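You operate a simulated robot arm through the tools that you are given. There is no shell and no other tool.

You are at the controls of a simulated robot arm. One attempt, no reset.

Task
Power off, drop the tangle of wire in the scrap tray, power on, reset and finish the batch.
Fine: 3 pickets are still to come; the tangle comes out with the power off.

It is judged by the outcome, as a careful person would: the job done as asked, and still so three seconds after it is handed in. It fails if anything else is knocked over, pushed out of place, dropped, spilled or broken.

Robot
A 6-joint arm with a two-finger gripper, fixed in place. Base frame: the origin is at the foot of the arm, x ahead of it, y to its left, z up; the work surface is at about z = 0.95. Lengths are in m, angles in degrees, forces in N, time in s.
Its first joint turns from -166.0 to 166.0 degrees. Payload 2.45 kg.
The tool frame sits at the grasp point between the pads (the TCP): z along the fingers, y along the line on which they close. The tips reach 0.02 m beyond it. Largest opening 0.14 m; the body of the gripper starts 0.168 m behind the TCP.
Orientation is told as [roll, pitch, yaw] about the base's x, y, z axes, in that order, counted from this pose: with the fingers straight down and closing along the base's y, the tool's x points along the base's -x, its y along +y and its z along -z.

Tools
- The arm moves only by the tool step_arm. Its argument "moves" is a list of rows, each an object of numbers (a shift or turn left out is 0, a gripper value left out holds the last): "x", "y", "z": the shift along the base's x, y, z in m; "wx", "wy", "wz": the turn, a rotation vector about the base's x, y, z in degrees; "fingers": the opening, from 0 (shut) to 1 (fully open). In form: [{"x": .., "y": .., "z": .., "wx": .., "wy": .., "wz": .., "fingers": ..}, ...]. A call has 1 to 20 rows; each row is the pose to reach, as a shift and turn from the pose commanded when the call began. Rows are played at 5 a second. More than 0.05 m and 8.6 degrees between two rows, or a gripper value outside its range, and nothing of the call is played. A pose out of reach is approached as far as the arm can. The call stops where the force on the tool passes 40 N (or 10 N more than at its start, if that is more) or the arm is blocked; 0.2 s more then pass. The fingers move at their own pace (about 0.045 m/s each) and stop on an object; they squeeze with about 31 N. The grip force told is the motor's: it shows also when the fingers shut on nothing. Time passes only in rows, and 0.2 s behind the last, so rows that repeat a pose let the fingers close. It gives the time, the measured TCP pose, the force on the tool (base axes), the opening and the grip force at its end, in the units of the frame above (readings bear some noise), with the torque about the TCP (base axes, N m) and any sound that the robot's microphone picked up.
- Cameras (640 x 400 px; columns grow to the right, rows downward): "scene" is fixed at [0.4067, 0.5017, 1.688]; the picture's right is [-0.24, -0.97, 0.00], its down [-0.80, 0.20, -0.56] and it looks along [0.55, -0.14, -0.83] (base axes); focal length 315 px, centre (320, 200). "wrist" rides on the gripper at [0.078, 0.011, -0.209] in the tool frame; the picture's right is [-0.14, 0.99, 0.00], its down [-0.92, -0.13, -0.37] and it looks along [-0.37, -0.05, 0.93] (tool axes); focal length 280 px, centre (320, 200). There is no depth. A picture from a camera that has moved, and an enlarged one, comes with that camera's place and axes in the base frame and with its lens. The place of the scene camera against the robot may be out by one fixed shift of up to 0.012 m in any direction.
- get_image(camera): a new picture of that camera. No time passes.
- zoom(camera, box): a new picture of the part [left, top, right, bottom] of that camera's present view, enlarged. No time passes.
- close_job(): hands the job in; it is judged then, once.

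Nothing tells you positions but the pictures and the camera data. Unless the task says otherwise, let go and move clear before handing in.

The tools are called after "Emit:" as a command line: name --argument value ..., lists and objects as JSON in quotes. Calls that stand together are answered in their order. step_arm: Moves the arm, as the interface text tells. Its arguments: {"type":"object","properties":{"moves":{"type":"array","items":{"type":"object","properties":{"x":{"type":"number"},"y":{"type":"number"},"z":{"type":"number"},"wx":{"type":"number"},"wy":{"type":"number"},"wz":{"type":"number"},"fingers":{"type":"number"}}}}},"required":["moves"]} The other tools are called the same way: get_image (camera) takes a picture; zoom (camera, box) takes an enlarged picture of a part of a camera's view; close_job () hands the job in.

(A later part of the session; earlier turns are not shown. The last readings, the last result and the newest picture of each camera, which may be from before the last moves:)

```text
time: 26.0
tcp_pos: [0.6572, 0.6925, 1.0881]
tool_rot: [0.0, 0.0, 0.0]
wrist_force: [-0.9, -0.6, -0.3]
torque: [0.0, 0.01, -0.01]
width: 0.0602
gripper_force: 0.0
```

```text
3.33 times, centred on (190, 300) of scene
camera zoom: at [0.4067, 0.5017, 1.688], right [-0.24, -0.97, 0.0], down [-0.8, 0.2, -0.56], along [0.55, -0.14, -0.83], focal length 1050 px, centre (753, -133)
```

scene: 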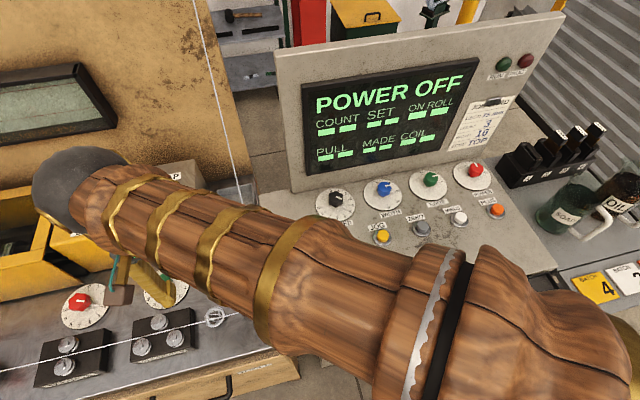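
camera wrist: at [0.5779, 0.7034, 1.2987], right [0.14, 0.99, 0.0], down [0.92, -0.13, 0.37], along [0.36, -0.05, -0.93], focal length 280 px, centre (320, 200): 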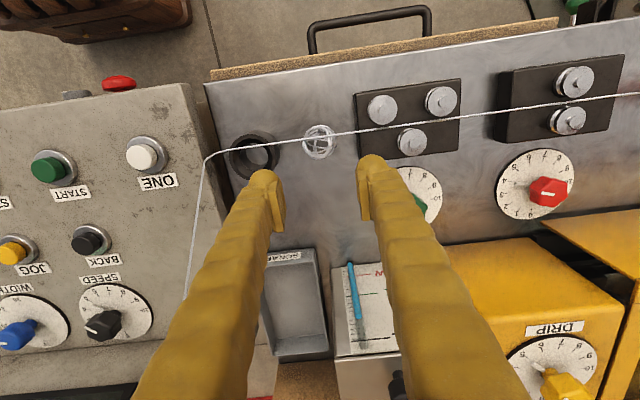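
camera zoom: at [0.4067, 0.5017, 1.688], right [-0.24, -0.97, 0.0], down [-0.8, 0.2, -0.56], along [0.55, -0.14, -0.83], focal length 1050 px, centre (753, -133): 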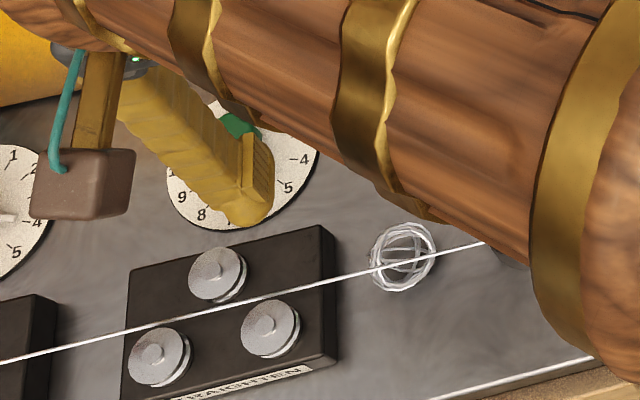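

The refined tangle centre is (0.6425, 0.6925, 0.932), with the wire at x ≈ 0.633 and the straightener block at y ≥ 0.743. I'll narrow the fingers, shift slightly and descend in stages.

Emit:
step_arm --moves '[{"y": -0.002, "fingers": 0.39}, {"y": -0.002, "z": -0.04}, {"y": -0.002, "z": -0.08}, {"y": -0.002, "z": -0.105}, {"y": -0.002, "z": -0.105}]'

Emit:
zoom --camera "wrist" --box '[220, 80, 420, 220]'

```text
time: 27.2
tcp_pos: [0.6564, 0.6939, 0.9847]
tool_rot: [0.0, -0.1, 0.0]
wrist_force: [1.1, -0.2, 0.8]
torque: [-0.02, 0.02, -0.03]
width: 0.0544
gripper_force: 0.0
```

```text
2.86 times, centred on (320, 150) of wrist
camera zoom: at [0.5771, 0.7047, 1.1945], right [0.14, 0.99, 0.0], down [0.92, -0.13, 0.37], along [0.37, -0.05, -0.93], focal length 801 px, centre (320, 343)
```

zoom: 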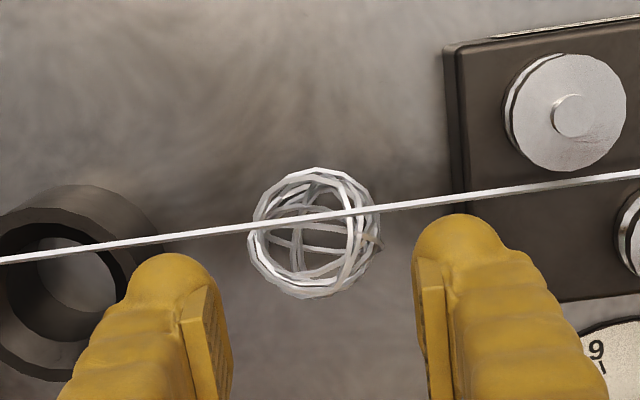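

Emit:
step_arm --moves '[{"x": -0.001, "y": -0.002, "z": -0.015}, {"x": -0.001, "y": -0.002, "z": -0.028}, {"x": -0.001, "y": -0.002, "z": -0.036}, {"x": -0.001, "y": -0.002, "z": -0.043}, {"x": -0.001, "y": -0.002, "z": -0.043}]'

Emit:
zoom --camera "wrist" --box '[220, 80, 420, 240]'

Emit:
zoom --camera "scene" --box '[100, 240, 280, 360]'

```text
time: 28.4
tcp_pos: [0.6566, 0.6878, 0.9425]
tool_rot: [0.0, 0.1, 0.0]
wrist_force: [1.1, 3.0, 10.9]
torque: [0.33, 0.01, -0.04]
width: 0.0565
gripper_force: 1.0
```

```text
2.50 times, centred on (320, 160) of wrist
camera zoom: at [0.5763, 0.6998, 1.1516], right [0.14, 0.99, 0.0], down [0.92, -0.13, 0.37], along [0.37, -0.05, -0.93], focal length 701 px, centre (320, 300)
```

zoom: 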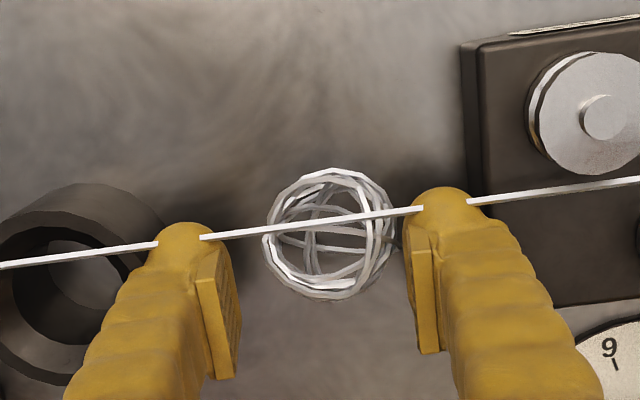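

```text
3.33 times, centred on (190, 300) of scene
camera zoom: at [0.4067, 0.5017, 1.688], right [-0.24, -0.97, 0.0], down [-0.8, 0.2, -0.56], along [0.55, -0.14, -0.83], focal length 1050 px, centre (753, -133)
```

zoom: 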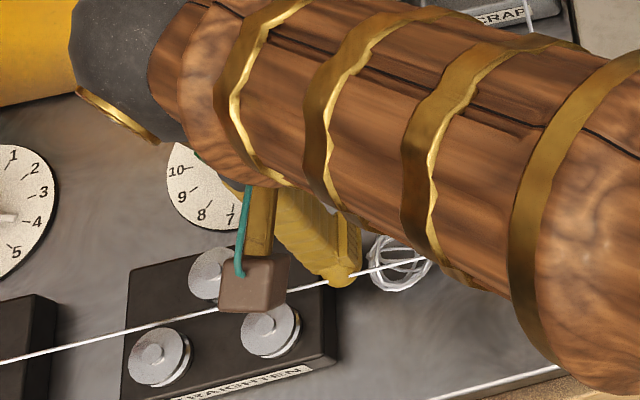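

A light upward force on the +y finger tells me it is riding on the tangle, so I'm about 4 mm off in y. I'll lift, re-centre and come down again.

Emit:
step_arm --moves '[{"z": 0.02}, {"z": 0.04}, {"z": 0.04, "y": 0.004}, {"z": 0.04, "y": 0.004}]'

Emit:
zoom --camera "wrist" --box '[220, 80, 420, 220]'

```text
time: 29.4
tcp_pos: [0.6557, 0.6927, 0.9846]
tool_rot: [0.0, 0.1, 0.0]
wrist_force: [-0.6, 0.4, 0.5]
torque: [0.01, 0.02, -0.02]
width: 0.0547
gripper_force: 0.0
```

```text
2.86 times, centred on (320, 150) of wrist
camera zoom: at [0.5761, 0.704, 1.1932], right [0.14, 0.99, 0.0], down [0.92, -0.13, 0.37], along [0.36, -0.05, -0.93], focal length 801 px, centre (320, 343)
```

zoom: 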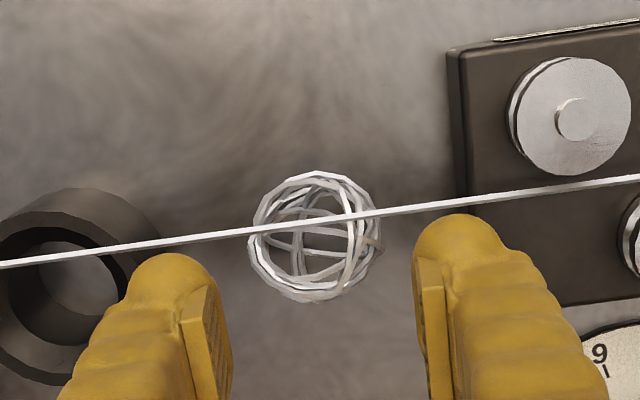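

The tangle is now centred between the pads, so I'm descending again in small steps.

Emit:
step_arm --moves '[{"z": -0.015}, {"z": -0.026}, {"z": -0.034}, {"z": -0.04}, {"z": -0.04}]'

Emit:
zoom --camera "wrist" --box '[220, 80, 420, 240]'

```text
time: 30.6
tcp_pos: [0.6552, 0.6919, 0.9437]
tool_rot: [0.1, -0.1, 0.1]
wrist_force: [0.1, -0.6, 0.1]
torque: [0.0, 0.0, -0.01]
width: 0.0546
gripper_force: 0.1
```

```text
2.50 times, centred on (320, 160) of wrist
camera zoom: at [0.5767, 0.7037, 1.1528], right [0.14, 0.99, 0.0], down [0.92, -0.13, 0.37], along [0.37, -0.05, -0.93], focal length 701 px, centre (320, 300)
```

zoom: 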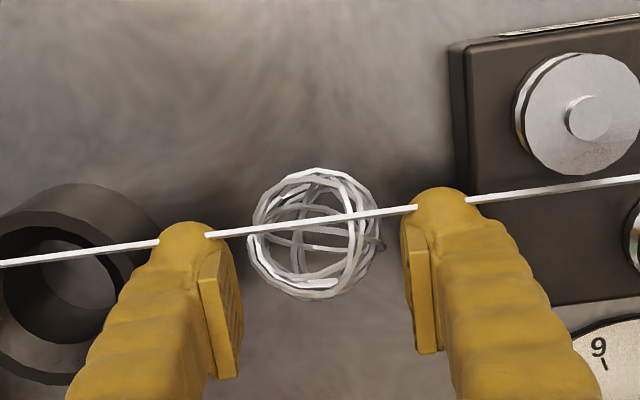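

No contact force this time, so I'm closing on the tangle.

Emit:
step_arm --moves '[{"fingers": 0.3}, {"fingers": 0.25}, {"fingers": 0.2}, {"fingers": 0.15}, {"fingers": 0.15}, {"fingers": 0.15}]'

Emit:
zoom --camera "wrist" --box '[220, 80, 420, 240]'

```text
time: 32.0
tcp_pos: [0.6569, 0.6939, 0.9485]
tool_rot: [0.2, -0.2, 0.0]
wrist_force: [0.3, -5.2, 27.6]
torque: [-0.16, 0.3, 0.15]
width: 0.0371
gripper_force: 31.0
stopped in row 6: the force on the tool passed its limit at 41 N (the readings are from after the stop); the commanded pose is now the measured one
```

```text
2.50 times, centred on (320, 160) of wrist
camera zoom: at [0.5767, 0.7035, 1.157], right [0.14, 0.99, 0.0], down [0.92, -0.13, 0.37], along [0.37, -0.05, -0.93], focal length 701 px, centre (320, 300)
```

zoom: 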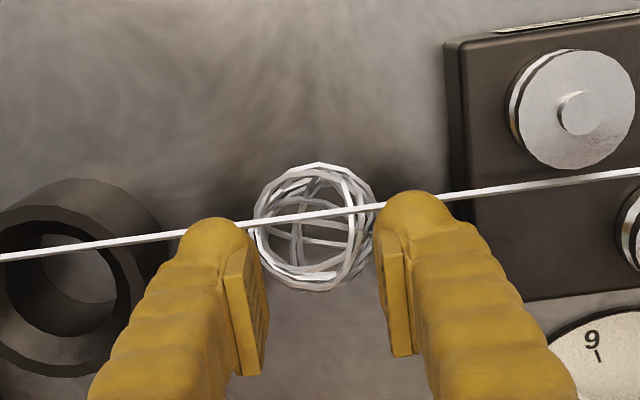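

The fingers are gripping above the tangle's widest point, which pushes the tool up, so the tangle sits lower than I estimated. I'll open and go down in small steps while watching the force.

Emit:
step_arm --moves '[{"fingers": 0.4}, {"fingers": 0.4}, {"fingers": 0.4}, {"z": -0.004}, {"z": -0.008}, {"z": -0.008}]'

Emit:
zoom --camera "wrist" --box '[220, 80, 420, 240]'

```text
time: 33.4
tcp_pos: [0.6553, 0.6929, 0.9385]
tool_rot: [0.0, -0.1, 0.0]
wrist_force: [0.5, -1.1, 11.1]
torque: [0.6, 0.18, 0.01]
width: 0.0557
gripper_force: 0.0
```

```text
2.50 times, centred on (320, 160) of wrist
camera zoom: at [0.5767, 0.7038, 1.1472], right [0.14, 0.99, 0.0], down [0.92, -0.13, 0.37], along [0.37, -0.05, -0.93], focal length 701 px, centre (320, 300)
```

zoom: 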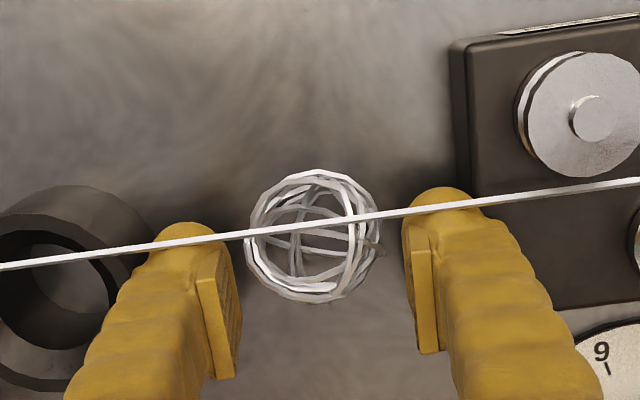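

The torque shows the +y finger brushing the straightener block, so closing along y is too tight here. I'll lift, turn the gripper to close along x so the wire passes between the fingers, and try that.

Emit:
step_arm --moves '[{"z": 0.03}, {"z": 0.07}, {"z": 0.11}, {"z": 0.11, "wz": -8}, {"z": 0.11, "wz": -16}, {"z": 0.11, "wz": -24, "fingers": 0.46}, {"z": 0.11, "wz": -32}, {"z": 0.11, "wz": -40}, {"z": 0.11, "wz": -48}, {"z": 0.11, "wz": -56}, {"z": 0.11, "wz": -64}, {"z": 0.11, "wz": -72}, {"z": 0.11, "wz": -80, "x": -0.006}, {"z": 0.11, "wz": -88, "x": -0.012}, {"z": 0.11, "wz": -90, "x": -0.012}, {"z": 0.06, "wz": -90, "x": -0.012}, {"z": 0.06, "wz": -90, "x": -0.012}]'

Emit:
get_image --camera "wrist"

Emit:
zoom --camera "wrist" --box '[220, 80, 420, 240]'

Emit:
get_image --camera "scene"

```text
time: 37.0
tcp_pos: [0.6434, 0.6916, 1.0004]
tool_rot: [0.1, 0.0, -90.1]
wrist_force: [0.6, 0.8, 0.3]
torque: [0.01, 0.0, -0.02]
width: 0.0644
gripper_force: 0.0
```

```text
taken
camera wrist: at [0.6535, 0.7707, 1.2094], right [0.99, -0.14, 0.0], down [-0.13, -0.92, 0.37], along [-0.05, -0.37, -0.93], focal length 280 px, centre (320, 200)
```

wrist: 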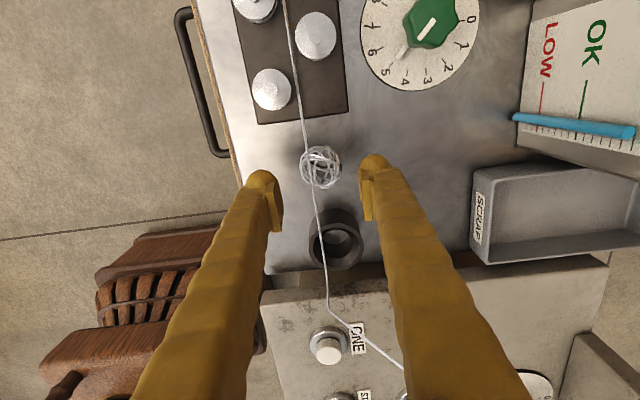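

```text
2.50 times, centred on (320, 160) of wrist
camera zoom: at [0.6535, 0.7707, 1.2094], right [0.99, -0.14, 0.0], down [-0.13, -0.92, 0.37], along [-0.05, -0.37, -0.93], focal length 701 px, centre (320, 300)
```

zoom: 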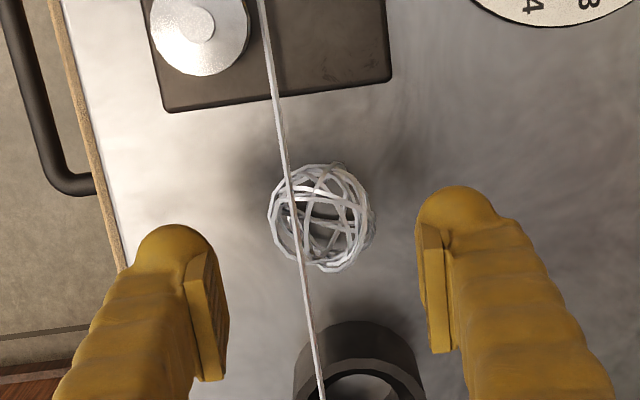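

```text
taken
```

scene: 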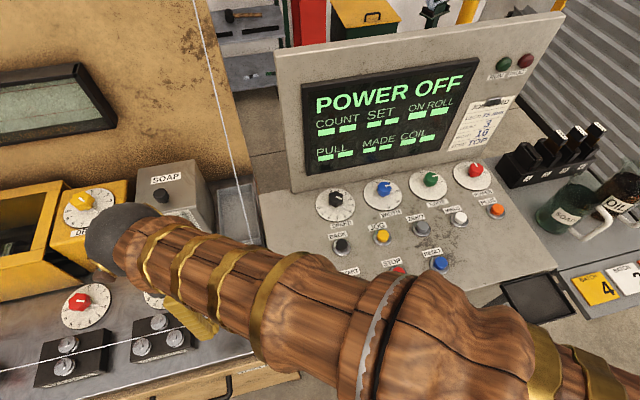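

With this orientation the tangle is centred between the pads at about (0.643, 0.693, 0.918), and nothing else is close to the fingers. I'm descending in steps.

Emit:
step_arm --moves '[{"y": 0.0015, "z": -0.03}, {"y": 0.0015, "z": -0.05}, {"y": 0.0015, "z": -0.062}, {"y": 0.0015, "z": -0.068}, {"y": 0.0015, "z": -0.073}, {"y": 0.0015, "z": -0.073}]'

Emit:
zoom --camera "wrist" --box '[220, 100, 420, 260]'

```text
time: 38.4
tcp_pos: [0.6454, 0.6932, 0.9261]
tool_rot: [0.1, -0.1, -90.0]
wrist_force: [0.4, -0.3, 0.3]
torque: [-0.04, -0.04, -0.04]
width: 0.0644
gripper_force: 0.1
```

```text
2.50 times, centred on (320, 180) of wrist
camera zoom: at [0.6543, 0.7724, 1.1347], right [0.99, -0.14, 0.0], down [-0.13, -0.92, 0.37], along [-0.05, -0.37, -0.93], focal length 701 px, centre (320, 250)
```

zoom: 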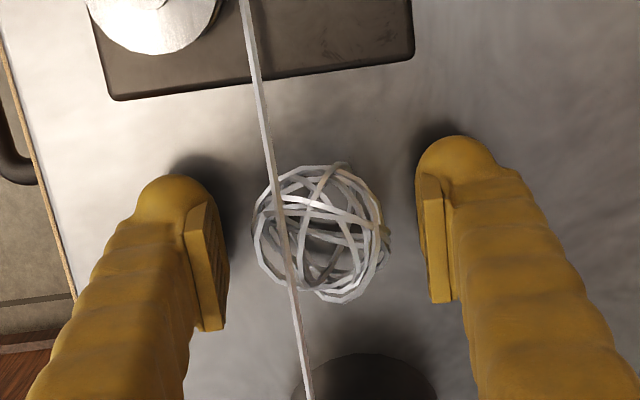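

Emit:
step_arm --moves '[{"z": -0.003}, {"z": -0.003, "fingers": 0.35}, {"z": -0.003, "fingers": 0.25}, {"z": -0.003, "fingers": 0.2}, {"z": -0.003, "fingers": 0.2}, {"z": -0.003, "fingers": 0.2}]'

Emit:
zoom --camera "wrist" --box '[220, 100, 420, 260]'

```text
time: 39.8
tcp_pos: [0.6452, 0.6939, 0.9214]
tool_rot: [0.1, 0.0, -90.1]
wrist_force: [0.4, 0.4, 1.3]
torque: [0.01, 0.05, -0.04]
width: 0.0454
gripper_force: 31.1
```

```text
2.50 times, centred on (320, 180) of wrist
camera zoom: at [0.6544, 0.7728, 1.1313], right [0.99, -0.14, 0.0], down [-0.13, -0.92, 0.37], along [-0.05, -0.37, -0.93], focal length 701 px, centre (320, 250)
```

zoom: 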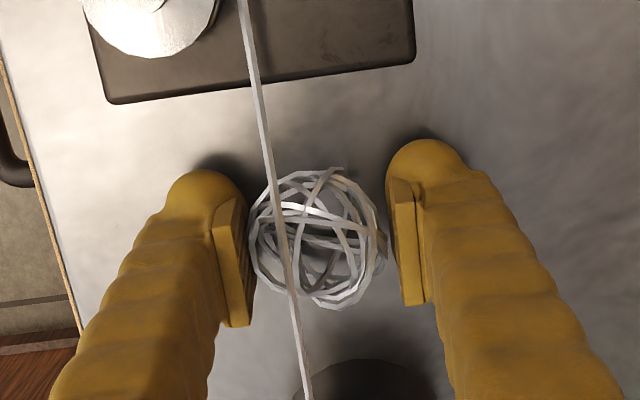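

I have a solid grip at 45 mm with almost no wrist force. I'm lifting slowly and watching for resistance from the wire.

Emit:
step_arm --moves '[{"z": 0.003}, {"z": 0.006}, {"z": 0.01}]'

Emit:
zoom --camera "wrist" --box '[220, 100, 420, 260]'

```text
time: 40.6
tcp_pos: [0.6444, 0.695, 0.9309]
tool_rot: [0.0, -0.1, -90.0]
wrist_force: [-0.1, -0.3, 0.3]
torque: [0.0, -0.02, 0.0]
width: 0.0463
gripper_force: 0.2
```

```text
2.50 times, centred on (320, 180) of wrist
camera zoom: at [0.6548, 0.7738, 1.1407], right [0.99, -0.14, 0.0], down [-0.13, -0.92, 0.37], along [-0.05, -0.37, -0.93], focal length 701 px, centre (320, 250)
```

zoom: 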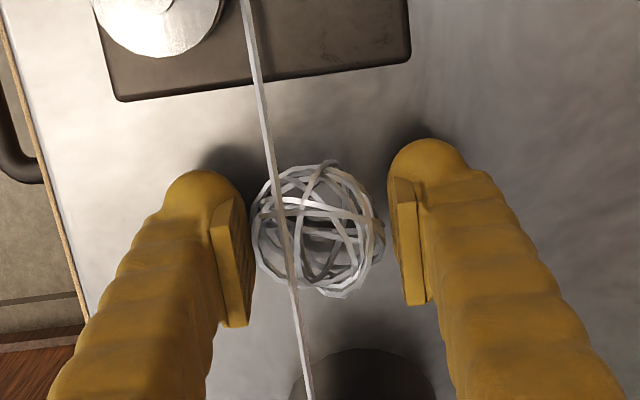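

The grip force reading dropped, so I'm re-commanding the close and checking before going on.

Emit:
step_arm --moves '[{"fingers": 0.2}, {"fingers": 0.2}]'

Emit:
zoom --camera "wrist" --box '[220, 100, 420, 260]'

```text
time: 41.2
tcp_pos: [0.6448, 0.6944, 0.9315]
tool_rot: [0.1, -0.1, -90.0]
wrist_force: [0.0, -0.3, -0.8]
torque: [0.0, 0.0, 0.03]
width: 0.0445
gripper_force: 31.2
```

```text
2.50 times, centred on (320, 180) of wrist
camera zoom: at [0.6549, 0.7739, 1.1408], right [0.99, -0.14, 0.0], down [-0.13, -0.92, 0.37], along [-0.05, -0.37, -0.93], focal length 701 px, centre (320, 250)
```

zoom: 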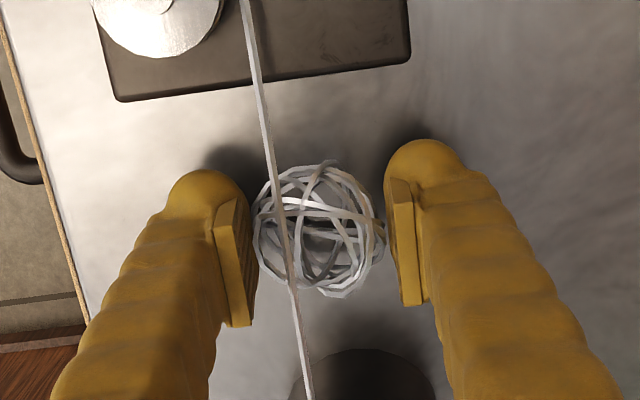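

Emit:
step_arm --moves '[{"z": 0.004, "fingers": 0.15}, {"z": 0.008, "fingers": 0.15}, {"z": 0.014, "fingers": 0.15}, {"z": 0.02, "fingers": 0.15}]'

Emit:
zoom --camera "wrist" --box '[220, 100, 420, 260]'

```text
time: 42.2
tcp_pos: [0.6458, 0.6945, 0.9516]
tool_rot: [0.1, -0.2, -90.0]
wrist_force: [-0.5, 0.9, 0.3]
torque: [-0.01, 0.02, 0.01]
width: 0.0439
gripper_force: 31.5
```

```text
2.50 times, centred on (320, 180) of wrist
camera zoom: at [0.6544, 0.7732, 1.1608], right [0.99, -0.14, 0.0], down [-0.13, -0.92, 0.37], along [-0.05, -0.37, -0.93], focal length 701 px, centre (320, 250)
```

zoom: 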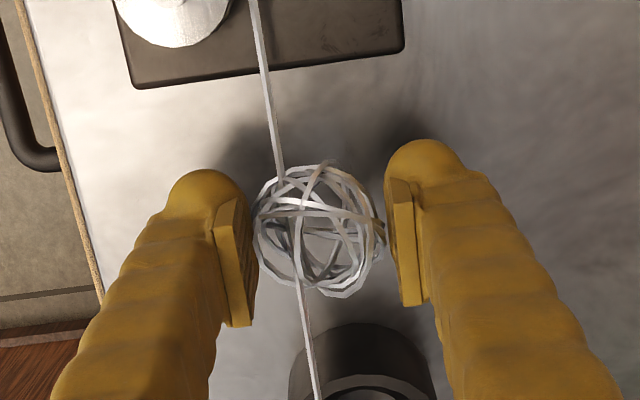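

The tangle is lifting freely with no resistance, so I'm raising it to a safe height and shifting toward the tray line.

Emit:
step_arm --moves '[{"z": 0.03, "fingers": 0.15}, {"z": 0.07, "fingers": 0.15}, {"z": 0.115, "fingers": 0.15}, {"z": 0.16, "fingers": 0.15}, {"z": 0.205, "fingers": 0.15}, {"z": 0.25, "fingers": 0.15}, {"z": 0.28, "fingers": 0.15}, {"z": 0.28, "y": -0.035, "x": 0.015, "fingers": 0.15}, {"z": 0.28, "y": -0.07, "x": 0.03, "fingers": 0.15}, {"z": 0.28, "y": -0.07, "x": 0.03, "fingers": 0.15}]'

Emit:
get_image --camera "wrist"

Emit:
get_image --camera "scene"

```text
time: 44.4
tcp_pos: [0.6739, 0.6216, 1.2321]
tool_rot: [0.0, 0.0, -90.0]
wrist_force: [1.0, -0.1, 0.3]
torque: [0.01, -0.04, -0.03]
width: 0.0444
gripper_force: 30.6
```

```text
taken
camera wrist: at [0.683, 0.7002, 1.4416], right [0.99, -0.14, 0.0], down [-0.13, -0.92, 0.37], along [-0.05, -0.37, -0.93], focal length 280 px, centre (320, 200)
```

wrist: 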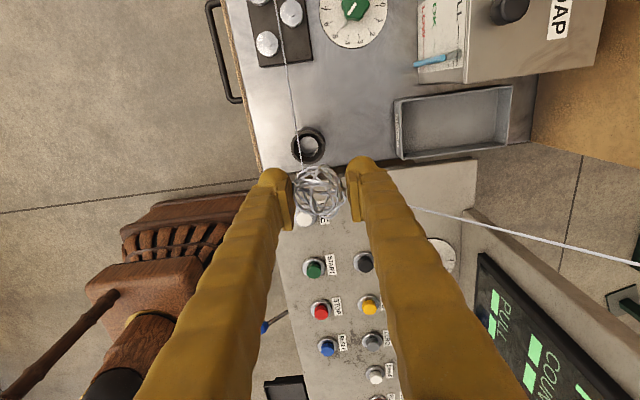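

```text
taken
```

scene: 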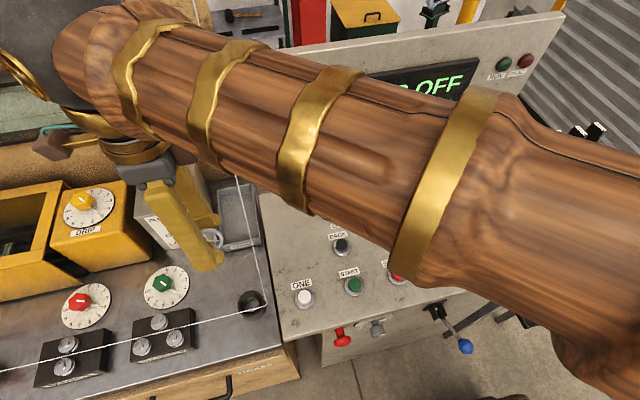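

The tangle is held in the air. I'll zoom on the tray to fix the drop point.

Emit:
zoom --camera "wrist" --box '[370, 60, 550, 180]'

Emit:
zoom --camera "scene" --box '[130, 150, 290, 270]'

```text
3.33 times, centred on (460, 120) of wrist
camera zoom: at [0.683, 0.7002, 1.4416], right [0.99, -0.14, 0.0], down [-0.13, -0.92, 0.37], along [-0.05, -0.37, -0.93], focal length 935 px, centre (-147, 467)
```

zoom: 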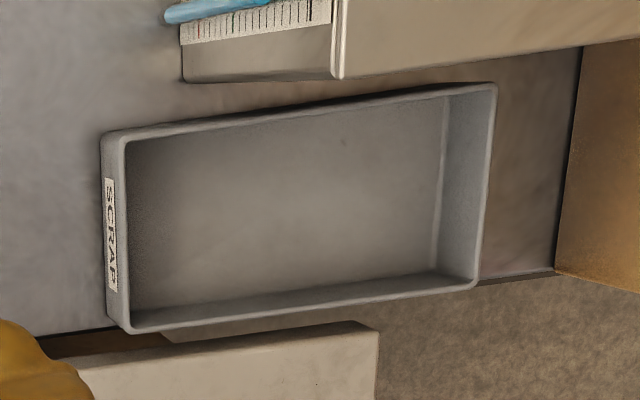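

```text
3.33 times, centred on (210, 210) of scene
camera zoom: at [0.4067, 0.5017, 1.688], right [-0.24, -0.97, 0.0], down [-0.8, 0.2, -0.56], along [0.55, -0.14, -0.83], focal length 1050 px, centre (687, 167)
```

zoom: 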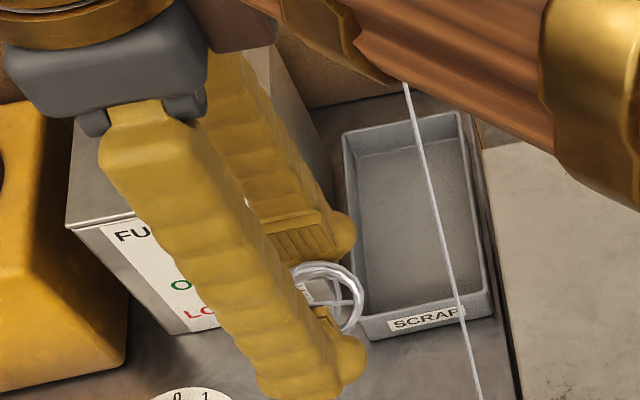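

The tray interior runs about x 0.82–1.00, y 0.56–0.66, so I'll aim to drop near (0.875, 0.615). That's beyond straight-down reach, so I'll tilt the tool outward 30° and extend, staying on the +y side of the ramp wire.

Emit:
step_arm --moves '[{"wy": -7.5, "fingers": 0.15}, {"wy": -15, "fingers": 0.15}, {"wy": -22.5, "fingers": 0.15}, {"wy": -30, "fingers": 0.15}, {"wy": -30, "x": 0.04, "z": -0.02, "fingers": 0.15}, {"wy": -30, "x": 0.08, "z": -0.05, "fingers": 0.15}, {"wy": -30, "x": 0.11, "z": -0.08, "fingers": 0.15}, {"wy": -30, "x": 0.11, "z": -0.08, "fingers": 0.15}]'

Emit:
get_image --camera "wrist"

Emit:
get_image --camera "scene"

```text
time: 46.2
tcp_pos: [0.7818, 0.6245, 1.1513]
tool_rot: [30.1, -0.1, -90.1]
wrist_force: [-0.5, -0.2, -0.1]
torque: [-0.01, -0.01, -0.02]
width: 0.0442
gripper_force: 31.5
```

```text
taken
camera wrist: at [0.685, 0.7038, 1.3389], right [0.86, -0.14, 0.5], down [-0.3, -0.92, 0.26], along [0.42, -0.37, -0.83], focal length 280 px, centre (320, 200)
```

wrist: 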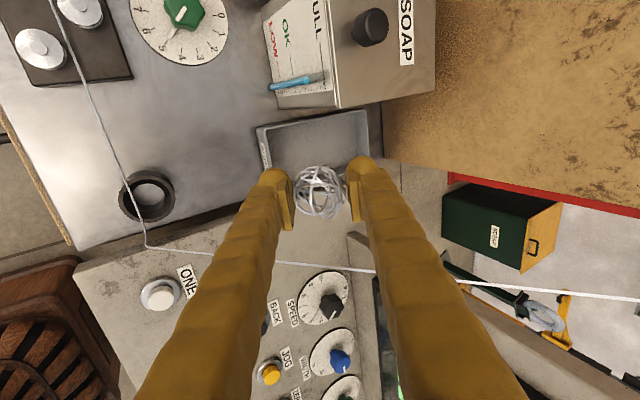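

```text
taken
```

scene: 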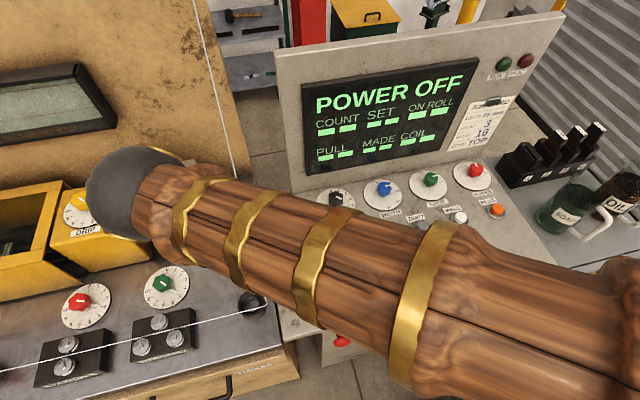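

Emit:
step_arm --moves '[{"x": 0.03, "y": -0.002, "z": -0.035, "fingers": 0.15}, {"x": 0.06, "y": -0.004, "z": -0.07, "fingers": 0.15}, {"x": 0.085, "y": -0.006, "z": -0.1, "fingers": 0.15}, {"x": 0.098, "y": -0.007, "z": -0.125, "fingers": 0.15}, {"x": 0.098, "y": -0.007, "z": -0.125, "fingers": 0.15}]'

Emit:
get_image --camera "wrist"

Emit:
get_image --camera "scene"

```text
time: 47.4
tcp_pos: [0.8827, 0.6174, 1.0238]
tool_rot: [30.0, -0.1, -90.2]
wrist_force: [0.6, -0.1, -0.3]
torque: [0.0, 0.01, 0.02]
width: 0.0444
gripper_force: 31.4
```

```text
taken
camera wrist: at [0.7862, 0.6962, 1.2107], right [0.86, -0.14, 0.5], down [-0.3, -0.92, 0.26], along [0.42, -0.37, -0.83], focal length 280 px, centre (320, 200)
```

wrist: 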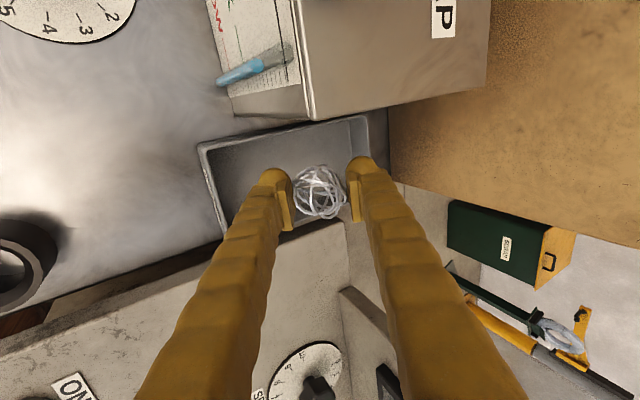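

```text
taken
```

scene: 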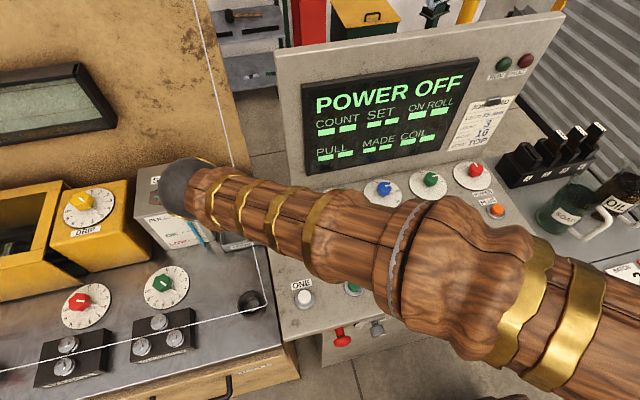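

The tangle is over the tray interior and the arm reaches fine. I'm lowering closer to the tray floor before letting go.

Emit:
step_arm --moves '[{"z": -0.015, "fingers": 0.15}, {"z": -0.03, "fingers": 0.15}, {"z": -0.045, "fingers": 0.15}, {"z": -0.045, "fingers": 0.15}]'

Emit:
get_image --camera "wrist"

```text
time: 48.4
tcp_pos: [0.8813, 0.6185, 0.9801]
tool_rot: [30.1, -0.1, -90.0]
wrist_force: [0.3, 0.4, -0.3]
torque: [-0.04, -0.02, 0.0]
width: 0.0442
gripper_force: 31.4
```

```text
taken
camera wrist: at [0.7851, 0.6976, 1.1669], right [0.86, -0.14, 0.5], down [-0.3, -0.92, 0.26], along [0.42, -0.37, -0.83], focal length 280 px, centre (320, 200)
```

wrist: 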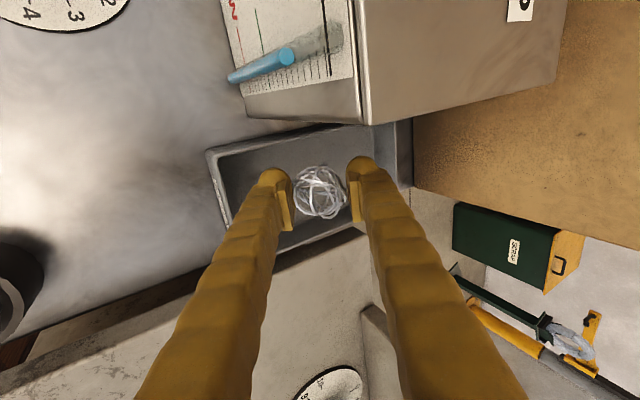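

Emit:
step_arm --moves '[{"z": -0.008, "fingers": 0.15}, {"z": -0.015, "fingers": 0.15}, {"z": -0.015, "fingers": 0.15}]'

Emit:
step_arm --moves '[{"fingers": 0.36}, {"fingers": 0.4}, {"fingers": 0.45}, {"fingers": 0.45}, {"fingers": 0.45}]'

Emit:
get_image --camera "wrist"

```text
time: 49.2
tcp_pos: [0.8817, 0.617, 0.9677]
tool_rot: [30.1, -0.1, -90.1]
wrist_force: [-0.8, -0.2, 0.1]
torque: [0.0, 0.02, 0.02]
width: 0.0441
gripper_force: 30.6
```

```text
time: 50.4
tcp_pos: [0.8822, 0.617, 0.9672]
tool_rot: [30.1, -0.1, -90.1]
wrist_force: [0.0, 0.2, 0.0]
torque: [-0.02, 0.03, -0.01]
width: 0.0628
gripper_force: 0.1
```

```text
taken
camera wrist: at [0.7862, 0.6966, 1.1529], right [0.86, -0.14, 0.5], down [-0.3, -0.92, 0.26], along [0.42, -0.37, -0.83], focal length 280 px, centre (320, 200)
```

wrist: 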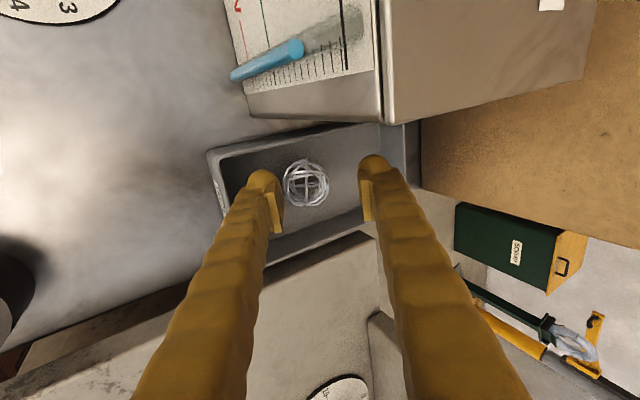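

The tangle is lying in the scrap tray. I'm backing out up and away, then levelling the tool.

Emit:
step_arm --moves '[{"z": 0.035, "fingers": 0.45}, {"x": -0.01, "z": 0.08, "fingers": 0.45}, {"x": -0.04, "z": 0.115, "fingers": 0.45}, {"x": -0.07, "z": 0.15, "fingers": 0.45}, {"x": -0.1, "z": 0.185, "fingers": 0.45}, {"x": -0.13, "z": 0.22, "fingers": 0.45}, {"x": -0.16, "z": 0.255, "fingers": 0.45}, {"x": -0.19, "z": 0.29, "fingers": 0.45}, {"x": -0.21, "z": 0.32, "fingers": 0.45}, {"x": -0.21, "z": 0.32, "wy": 7.5, "fingers": 0.45}, {"x": -0.21, "z": 0.32, "wy": 15, "fingers": 0.45}, {"x": -0.21, "z": 0.32, "wy": 22.5, "fingers": 0.45}, {"x": -0.21, "z": 0.32, "wy": 30, "fingers": 0.45}, {"x": -0.21, "z": 0.32, "wy": 30, "fingers": 0.45}]'

Emit:
get_image --camera "wrist"

Emit:
get_image --camera "scene"

```text
time: 53.4
tcp_pos: [0.6718, 0.6175, 1.2881]
tool_rot: [0.1, -0.1, -90.0]
wrist_force: [-0.3, -0.7, 0.8]
torque: [0.0, 0.0, -0.04]
width: 0.063
gripper_force: 0.1
```

```text
taken
camera wrist: at [0.6816, 0.6961, 1.497], right [0.99, -0.14, 0.0], down [-0.13, -0.92, 0.37], along [-0.05, -0.37, -0.93], focal length 280 px, centre (320, 200)
```

wrist: 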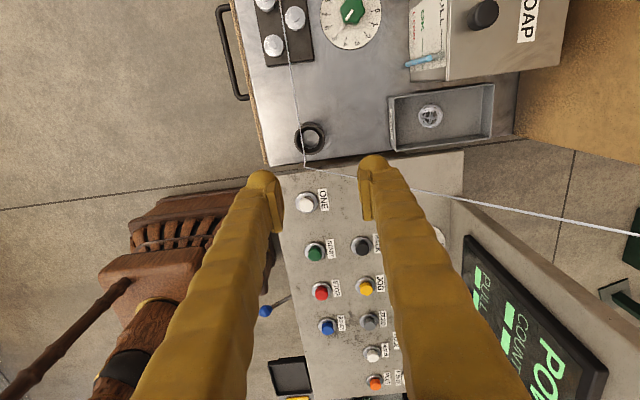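

```text
taken
```

scene: 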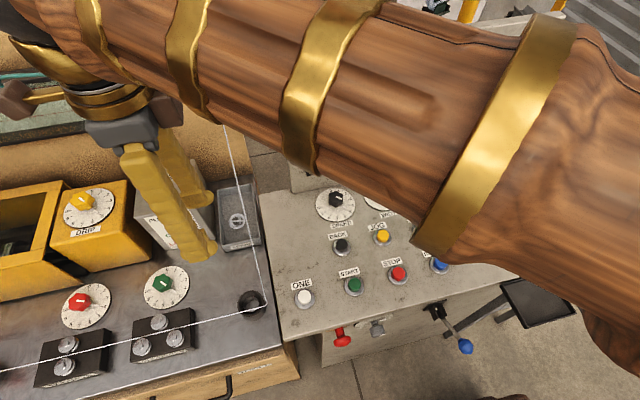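

The tangle rests in the tray and the wire line is clear. I'm going back to the POWER knob, turning the gripper to +45° for the clockwise turn to ON.

Emit:
step_arm --moves '[{"wz": 8, "x": 0.0, "y": -0.039, "fingers": 0.46}, {"wz": 16, "x": 0.0, "y": -0.078}, {"wz": 24, "x": 0.005, "y": -0.117}, {"wz": 32, "x": 0.01, "y": -0.156}, {"wz": 40, "x": 0.015, "y": -0.195}, {"wz": 48, "x": 0.02, "y": -0.234}, {"wz": 56, "x": 0.025, "y": -0.273}, {"wz": 64, "x": 0.03, "y": -0.312}, {"wz": 72, "x": 0.035, "y": -0.351}, {"wz": 80, "x": 0.04, "y": -0.39}, {"wz": 88, "x": 0.045, "y": -0.429}, {"wz": 96, "x": 0.05, "y": -0.468}, {"wz": 104, "x": 0.055, "y": -0.507}, {"wz": 112, "x": 0.06, "y": -0.546}, {"wz": 120, "x": 0.07, "y": -0.585}, {"wz": 128, "x": 0.08, "y": -0.624}, {"wz": 135, "x": 0.086, "y": -0.66}, {"wz": 135, "x": 0.086, "y": -0.66}]'

Emit:
get_image --camera "scene"

Emit:
get_image --camera "wrist"

```text
time: 57.2
tcp_pos: [0.7567, -0.0424, 1.2881]
tool_rot: [0.1, 0.0, 45.0]
wrist_force: [0.9, 0.5, 0.4]
torque: [0.02, -0.02, -0.01]
width: 0.0646
gripper_force: 0.0
```

```text
taken
```

scene: 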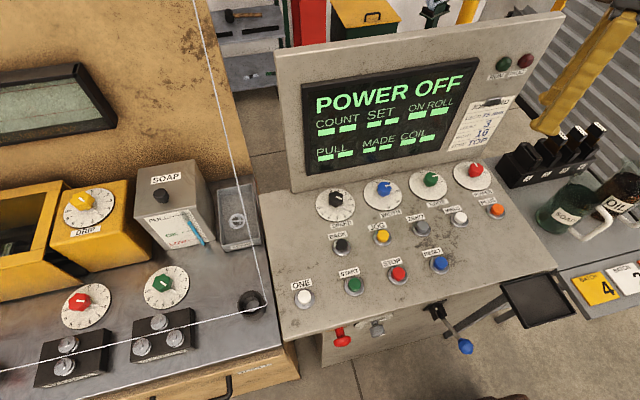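

```text
taken
camera wrist: at [0.6925, -0.0899, 1.4974], right [-0.6, 0.8, 0.0], down [0.74, 0.56, 0.37], along [0.29, 0.22, -0.93], focal length 280 px, centre (320, 200)
```

wrist: 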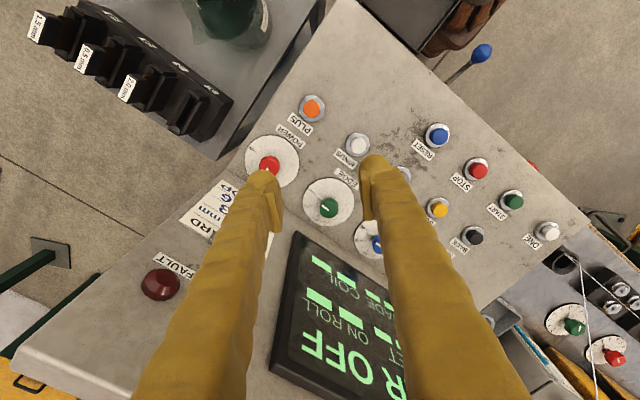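

Emit:
step_arm --moves '[{"x": 0.035, "y": -0.02, "fingers": 0.46}, {"x": 0.07, "y": -0.04, "z": -0.01, "wy": -4, "fingers": 0.46}, {"x": 0.1, "y": -0.04, "z": -0.03, "wy": -8, "fingers": 0.46}, {"x": 0.101, "y": -0.0398, "z": -0.075, "wy": -8, "fingers": 0.46}, {"x": 0.101, "y": -0.0398, "z": -0.12, "wy": -8, "fingers": 0.46}, {"x": 0.101, "y": -0.0398, "z": -0.165, "wy": -8, "fingers": 0.46}, {"x": 0.101, "y": -0.0398, "z": -0.21, "wy": -8, "fingers": 0.46}, {"x": 0.101, "y": -0.0398, "z": -0.235, "wy": -8, "fingers": 0.46}, {"x": 0.101, "y": -0.0398, "z": -0.235, "wy": -8, "fingers": 0.46}]'

Emit:
zoom --camera "wrist" --box '[230, 80, 410, 220]'

```text
time: 59.2
tcp_pos: [0.8592, -0.0865, 1.0499]
tool_rot: [-5.6, -5.8, 45.3]
wrist_force: [0.2, -1.6, 0.0]
torque: [0.0, 0.0, 0.01]
width: 0.0642
gripper_force: 0.1
```

```text
2.86 times, centred on (320, 150) of wrist
camera zoom: at [0.7664, -0.133, 1.2493], right [-0.6, 0.8, -0.08], down [0.68, 0.56, 0.47], along [0.42, 0.22, -0.88], focal length 801 px, centre (320, 343)
```

zoom: 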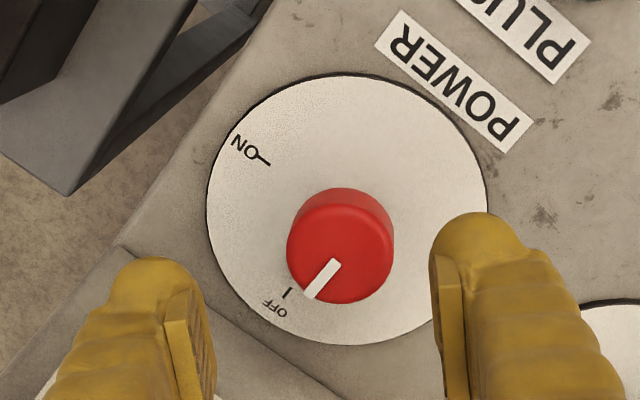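

Emit:
step_arm --moves '[{"x": -0.001, "y": 0.0025, "z": -0.025, "fingers": 0.46}, {"x": -0.001, "y": 0.0025, "z": -0.045, "fingers": 0.46}, {"x": -0.001, "y": 0.0025, "z": -0.06, "fingers": 0.46}, {"x": -0.001, "y": 0.0025, "z": -0.06, "fingers": 0.46}]'

Emit:
zoom --camera "wrist" --box '[240, 100, 400, 250]'

```text
time: 60.2
tcp_pos: [0.8585, -0.0808, 0.9916]
tool_rot: [-5.6, -5.8, 45.3]
wrist_force: [0.1, 0.3, 0.0]
torque: [0.0, 0.0, -0.01]
width: 0.0646
gripper_force: 0.0
```

```text
2.67 times, centred on (320, 175) of wrist
camera zoom: at [0.7665, -0.1287, 1.1892], right [-0.6, 0.8, -0.08], down [0.68, 0.56, 0.47], along [0.42, 0.22, -0.88], focal length 748 px, centre (320, 267)
```

zoom: 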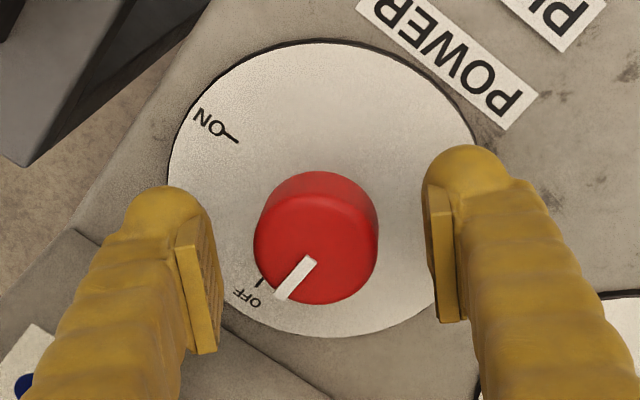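

The knob is centred, so I'm lowering slightly and gripping.

Emit:
step_arm --moves '[{"x": 0.0006, "y": -0.0008, "z": -0.0055, "fingers": 0.46}, {"x": 0.0006, "y": -0.0008, "z": -0.0055, "fingers": 0.2}, {"x": 0.0006, "y": -0.0008, "z": -0.0055, "fingers": 0.15}, {"x": 0.0006, "y": -0.0008, "z": -0.0055, "fingers": 0.1}, {"x": 0.0006, "y": -0.0008, "z": -0.0055, "fingers": 0.1}, {"x": 0.0006, "y": -0.0008, "z": -0.0055, "fingers": 0.1}]'

```text
time: 61.6
tcp_pos: [0.8609, -0.0808, 0.9855]
tool_rot: [-5.6, -5.9, 45.3]
wrist_force: [2.8, -0.8, -0.8]
torque: [0.24, 0.17, 0.02]
width: 0.0364
gripper_force: 45.0
```

Emit:
step_arm --moves '[{"wx": 1.04, "wz": -7.43, "fingers": 0.1}, {"wx": 2.09, "wz": -14.85, "fingers": 0.1}, {"wx": 3.13, "wz": -22.28, "fingers": 0.1}, {"wx": 4.18, "wz": -29.71, "fingers": 0.1}]'

```text
time: 62.6
tcp_pos: [0.8588, -0.0833, 0.9888]
tool_rot: [-2.1, -7.9, 15.1]
wrist_force: [24.0, -10.9, 2.5]
torque: [-0.24, -0.13, 0.01]
width: 0.0364
gripper_force: 44.6
```

Side force is building up, so I'll shift a little to relieve it and keep turning.

Emit:
step_arm --moves '[{"x": 0.0012, "y": -0.0006, "fingers": 0.1}, {"x": 0.0012, "y": -0.0006, "fingers": 0.1}, {"x": 0.0012, "y": -0.0006, "wx": 1.04, "wz": -7.43, "fingers": 0.1}, {"x": 0.0012, "y": -0.0006, "wx": 2.09, "wz": -14.85, "fingers": 0.1}]'

```text
time: 63.6
tcp_pos: [0.8605, -0.0822, 0.9864]
tool_rot: [0.1, -8.1, -0.2]
wrist_force: [-4.3, -9.1, 12.9]
torque: [-0.23, 0.06, -0.01]
width: 0.0362
gripper_force: 44.5
```

Emit:
step_arm --moves '[{"y": -0.0004, "wx": 1.04, "wz": -7.43, "fingers": 0.1}, {"y": -0.0004, "wx": 2.09, "wz": -14.85, "fingers": 0.1}, {"y": -0.0004, "wx": 3.13, "wz": -22.28, "fingers": 0.1}]'

Emit:
get_image --camera "scene"

Emit:
zoom --camera "wrist" --box '[240, 100, 400, 250]'

```text
time: 64.4
tcp_pos: [0.859, -0.0821, 0.9863]
tool_rot: [3.2, -7.4, -22.7]
wrist_force: [-14.9, -16.6, -1.4]
torque: [-0.61, -0.07, 0.0]
width: 0.0363
gripper_force: 45.1
```

```text
taken
```

scene: 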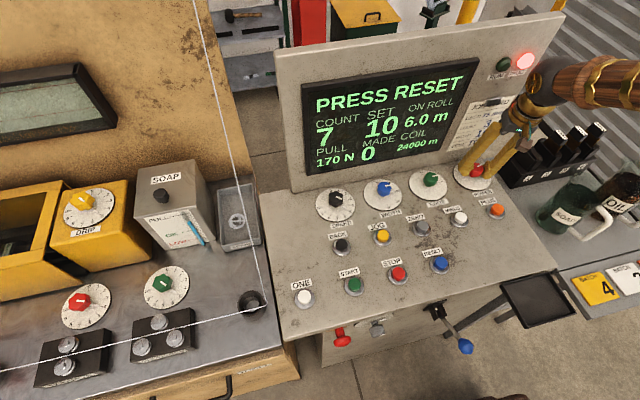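

```text
2.67 times, centred on (320, 175) of wrist
camera zoom: at [0.7619, -0.0426, 1.1843], right [0.5, 0.86, 0.07], down [0.74, -0.47, 0.48], along [0.44, -0.19, -0.88], focal length 748 px, centre (320, 267)
```

zoom: 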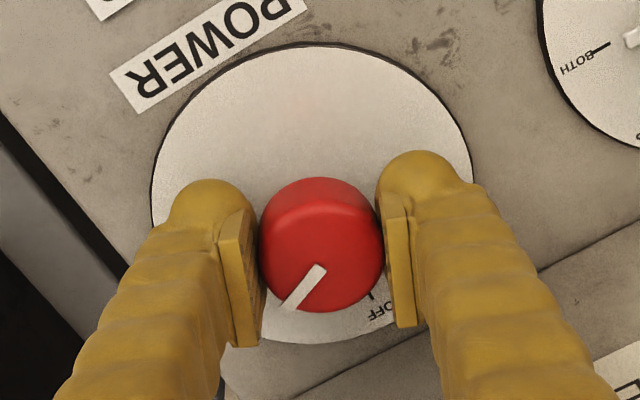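

The screen now says PRESS RESET with count 7 of 10 kept. I'm finishing the turn to the ON mark.

Emit:
step_arm --moves '[{"x": -0.0008, "y": -0.0008, "fingers": 0.1}, {"x": -0.0008, "y": -0.0008, "wx": 1.04, "wz": -7.43, "fingers": 0.1}, {"x": -0.0008, "y": -0.0008, "wx": 2.09, "wz": -14.85, "fingers": 0.1}, {"x": -0.0008, "y": -0.0008, "wx": 3.13, "wz": -22.28, "fingers": 0.1}]'

Emit:
zoom --camera "wrist" --box '[240, 100, 400, 250]'

```text
time: 65.4
tcp_pos: [0.8582, -0.0834, 0.9862]
tool_rot: [5.8, -5.6, -45.4]
wrist_force: [-15.7, -3.0, 7.7]
torque: [-0.48, 0.17, 0.57]
width: 0.0367
gripper_force: 44.5
```

```text
2.67 times, centred on (320, 175) of wrist
camera zoom: at [0.7815, -0.02, 1.1875], right [0.79, 0.6, 0.11], down [0.5, -0.74, 0.44], along [0.35, -0.29, -0.89], focal length 748 px, centre (320, 267)
```

zoom: 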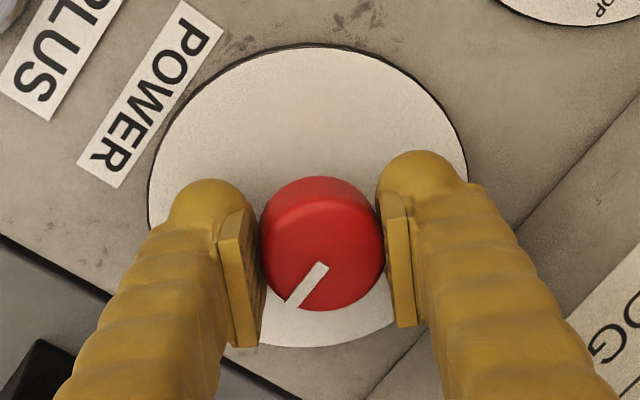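

The knob has hit its stop at ON. I'm releasing and lifting clear.

Emit:
step_arm --moves '[{"fingers": 0.46}, {"fingers": 0.46}, {"fingers": 0.46}, {"z": 0.03, "fingers": 0.46}, {"z": 0.07, "fingers": 0.46}, {"z": 0.11, "fingers": 0.46}, {"z": 0.15, "fingers": 0.46}]'

Emit:
zoom --camera "wrist" --box '[230, 60, 410, 220]'

Emit:
zoom --camera "scene" --box '[290, 20, 570, 220]'

```text
time: 67.0
tcp_pos: [0.8573, -0.0809, 1.1361]
tool_rot: [5.8, -5.7, -45.3]
wrist_force: [-0.2, -1.2, -0.2]
torque: [0.04, -0.01, -0.04]
width: 0.0644
gripper_force: 0.0
```

```text
2.50 times, centred on (320, 140) of wrist
camera zoom: at [0.7793, -0.0173, 1.3368], right [0.79, 0.6, 0.11], down [0.5, -0.74, 0.44], along [0.35, -0.29, -0.89], focal length 701 px, centre (320, 350)
```

zoom: 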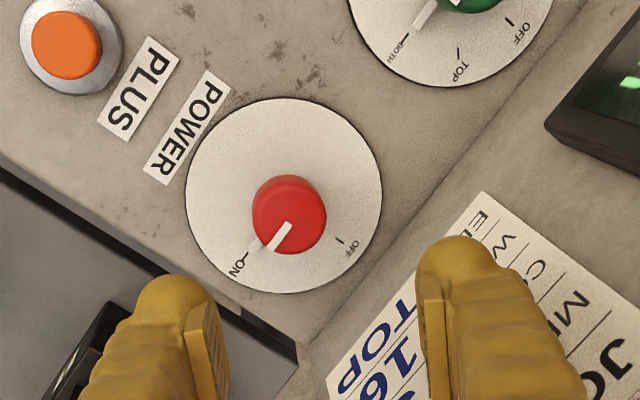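

```text
2.00 times, centred on (430, 120) of scene
camera zoom: at [0.4067, 0.5017, 1.688], right [-0.24, -0.97, 0.0], down [-0.8, 0.2, -0.56], along [0.55, -0.14, -0.83], focal length 630 px, centre (100, 360)
```

zoom: 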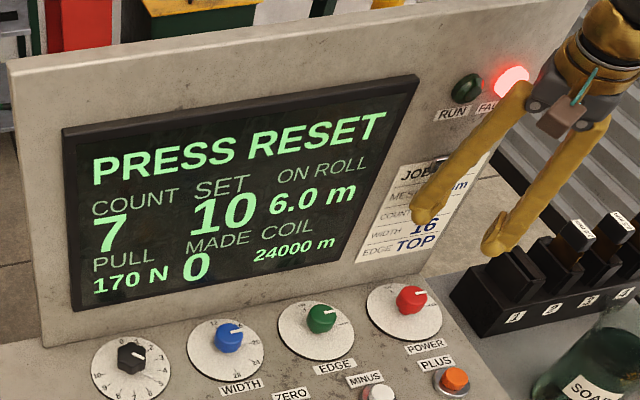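

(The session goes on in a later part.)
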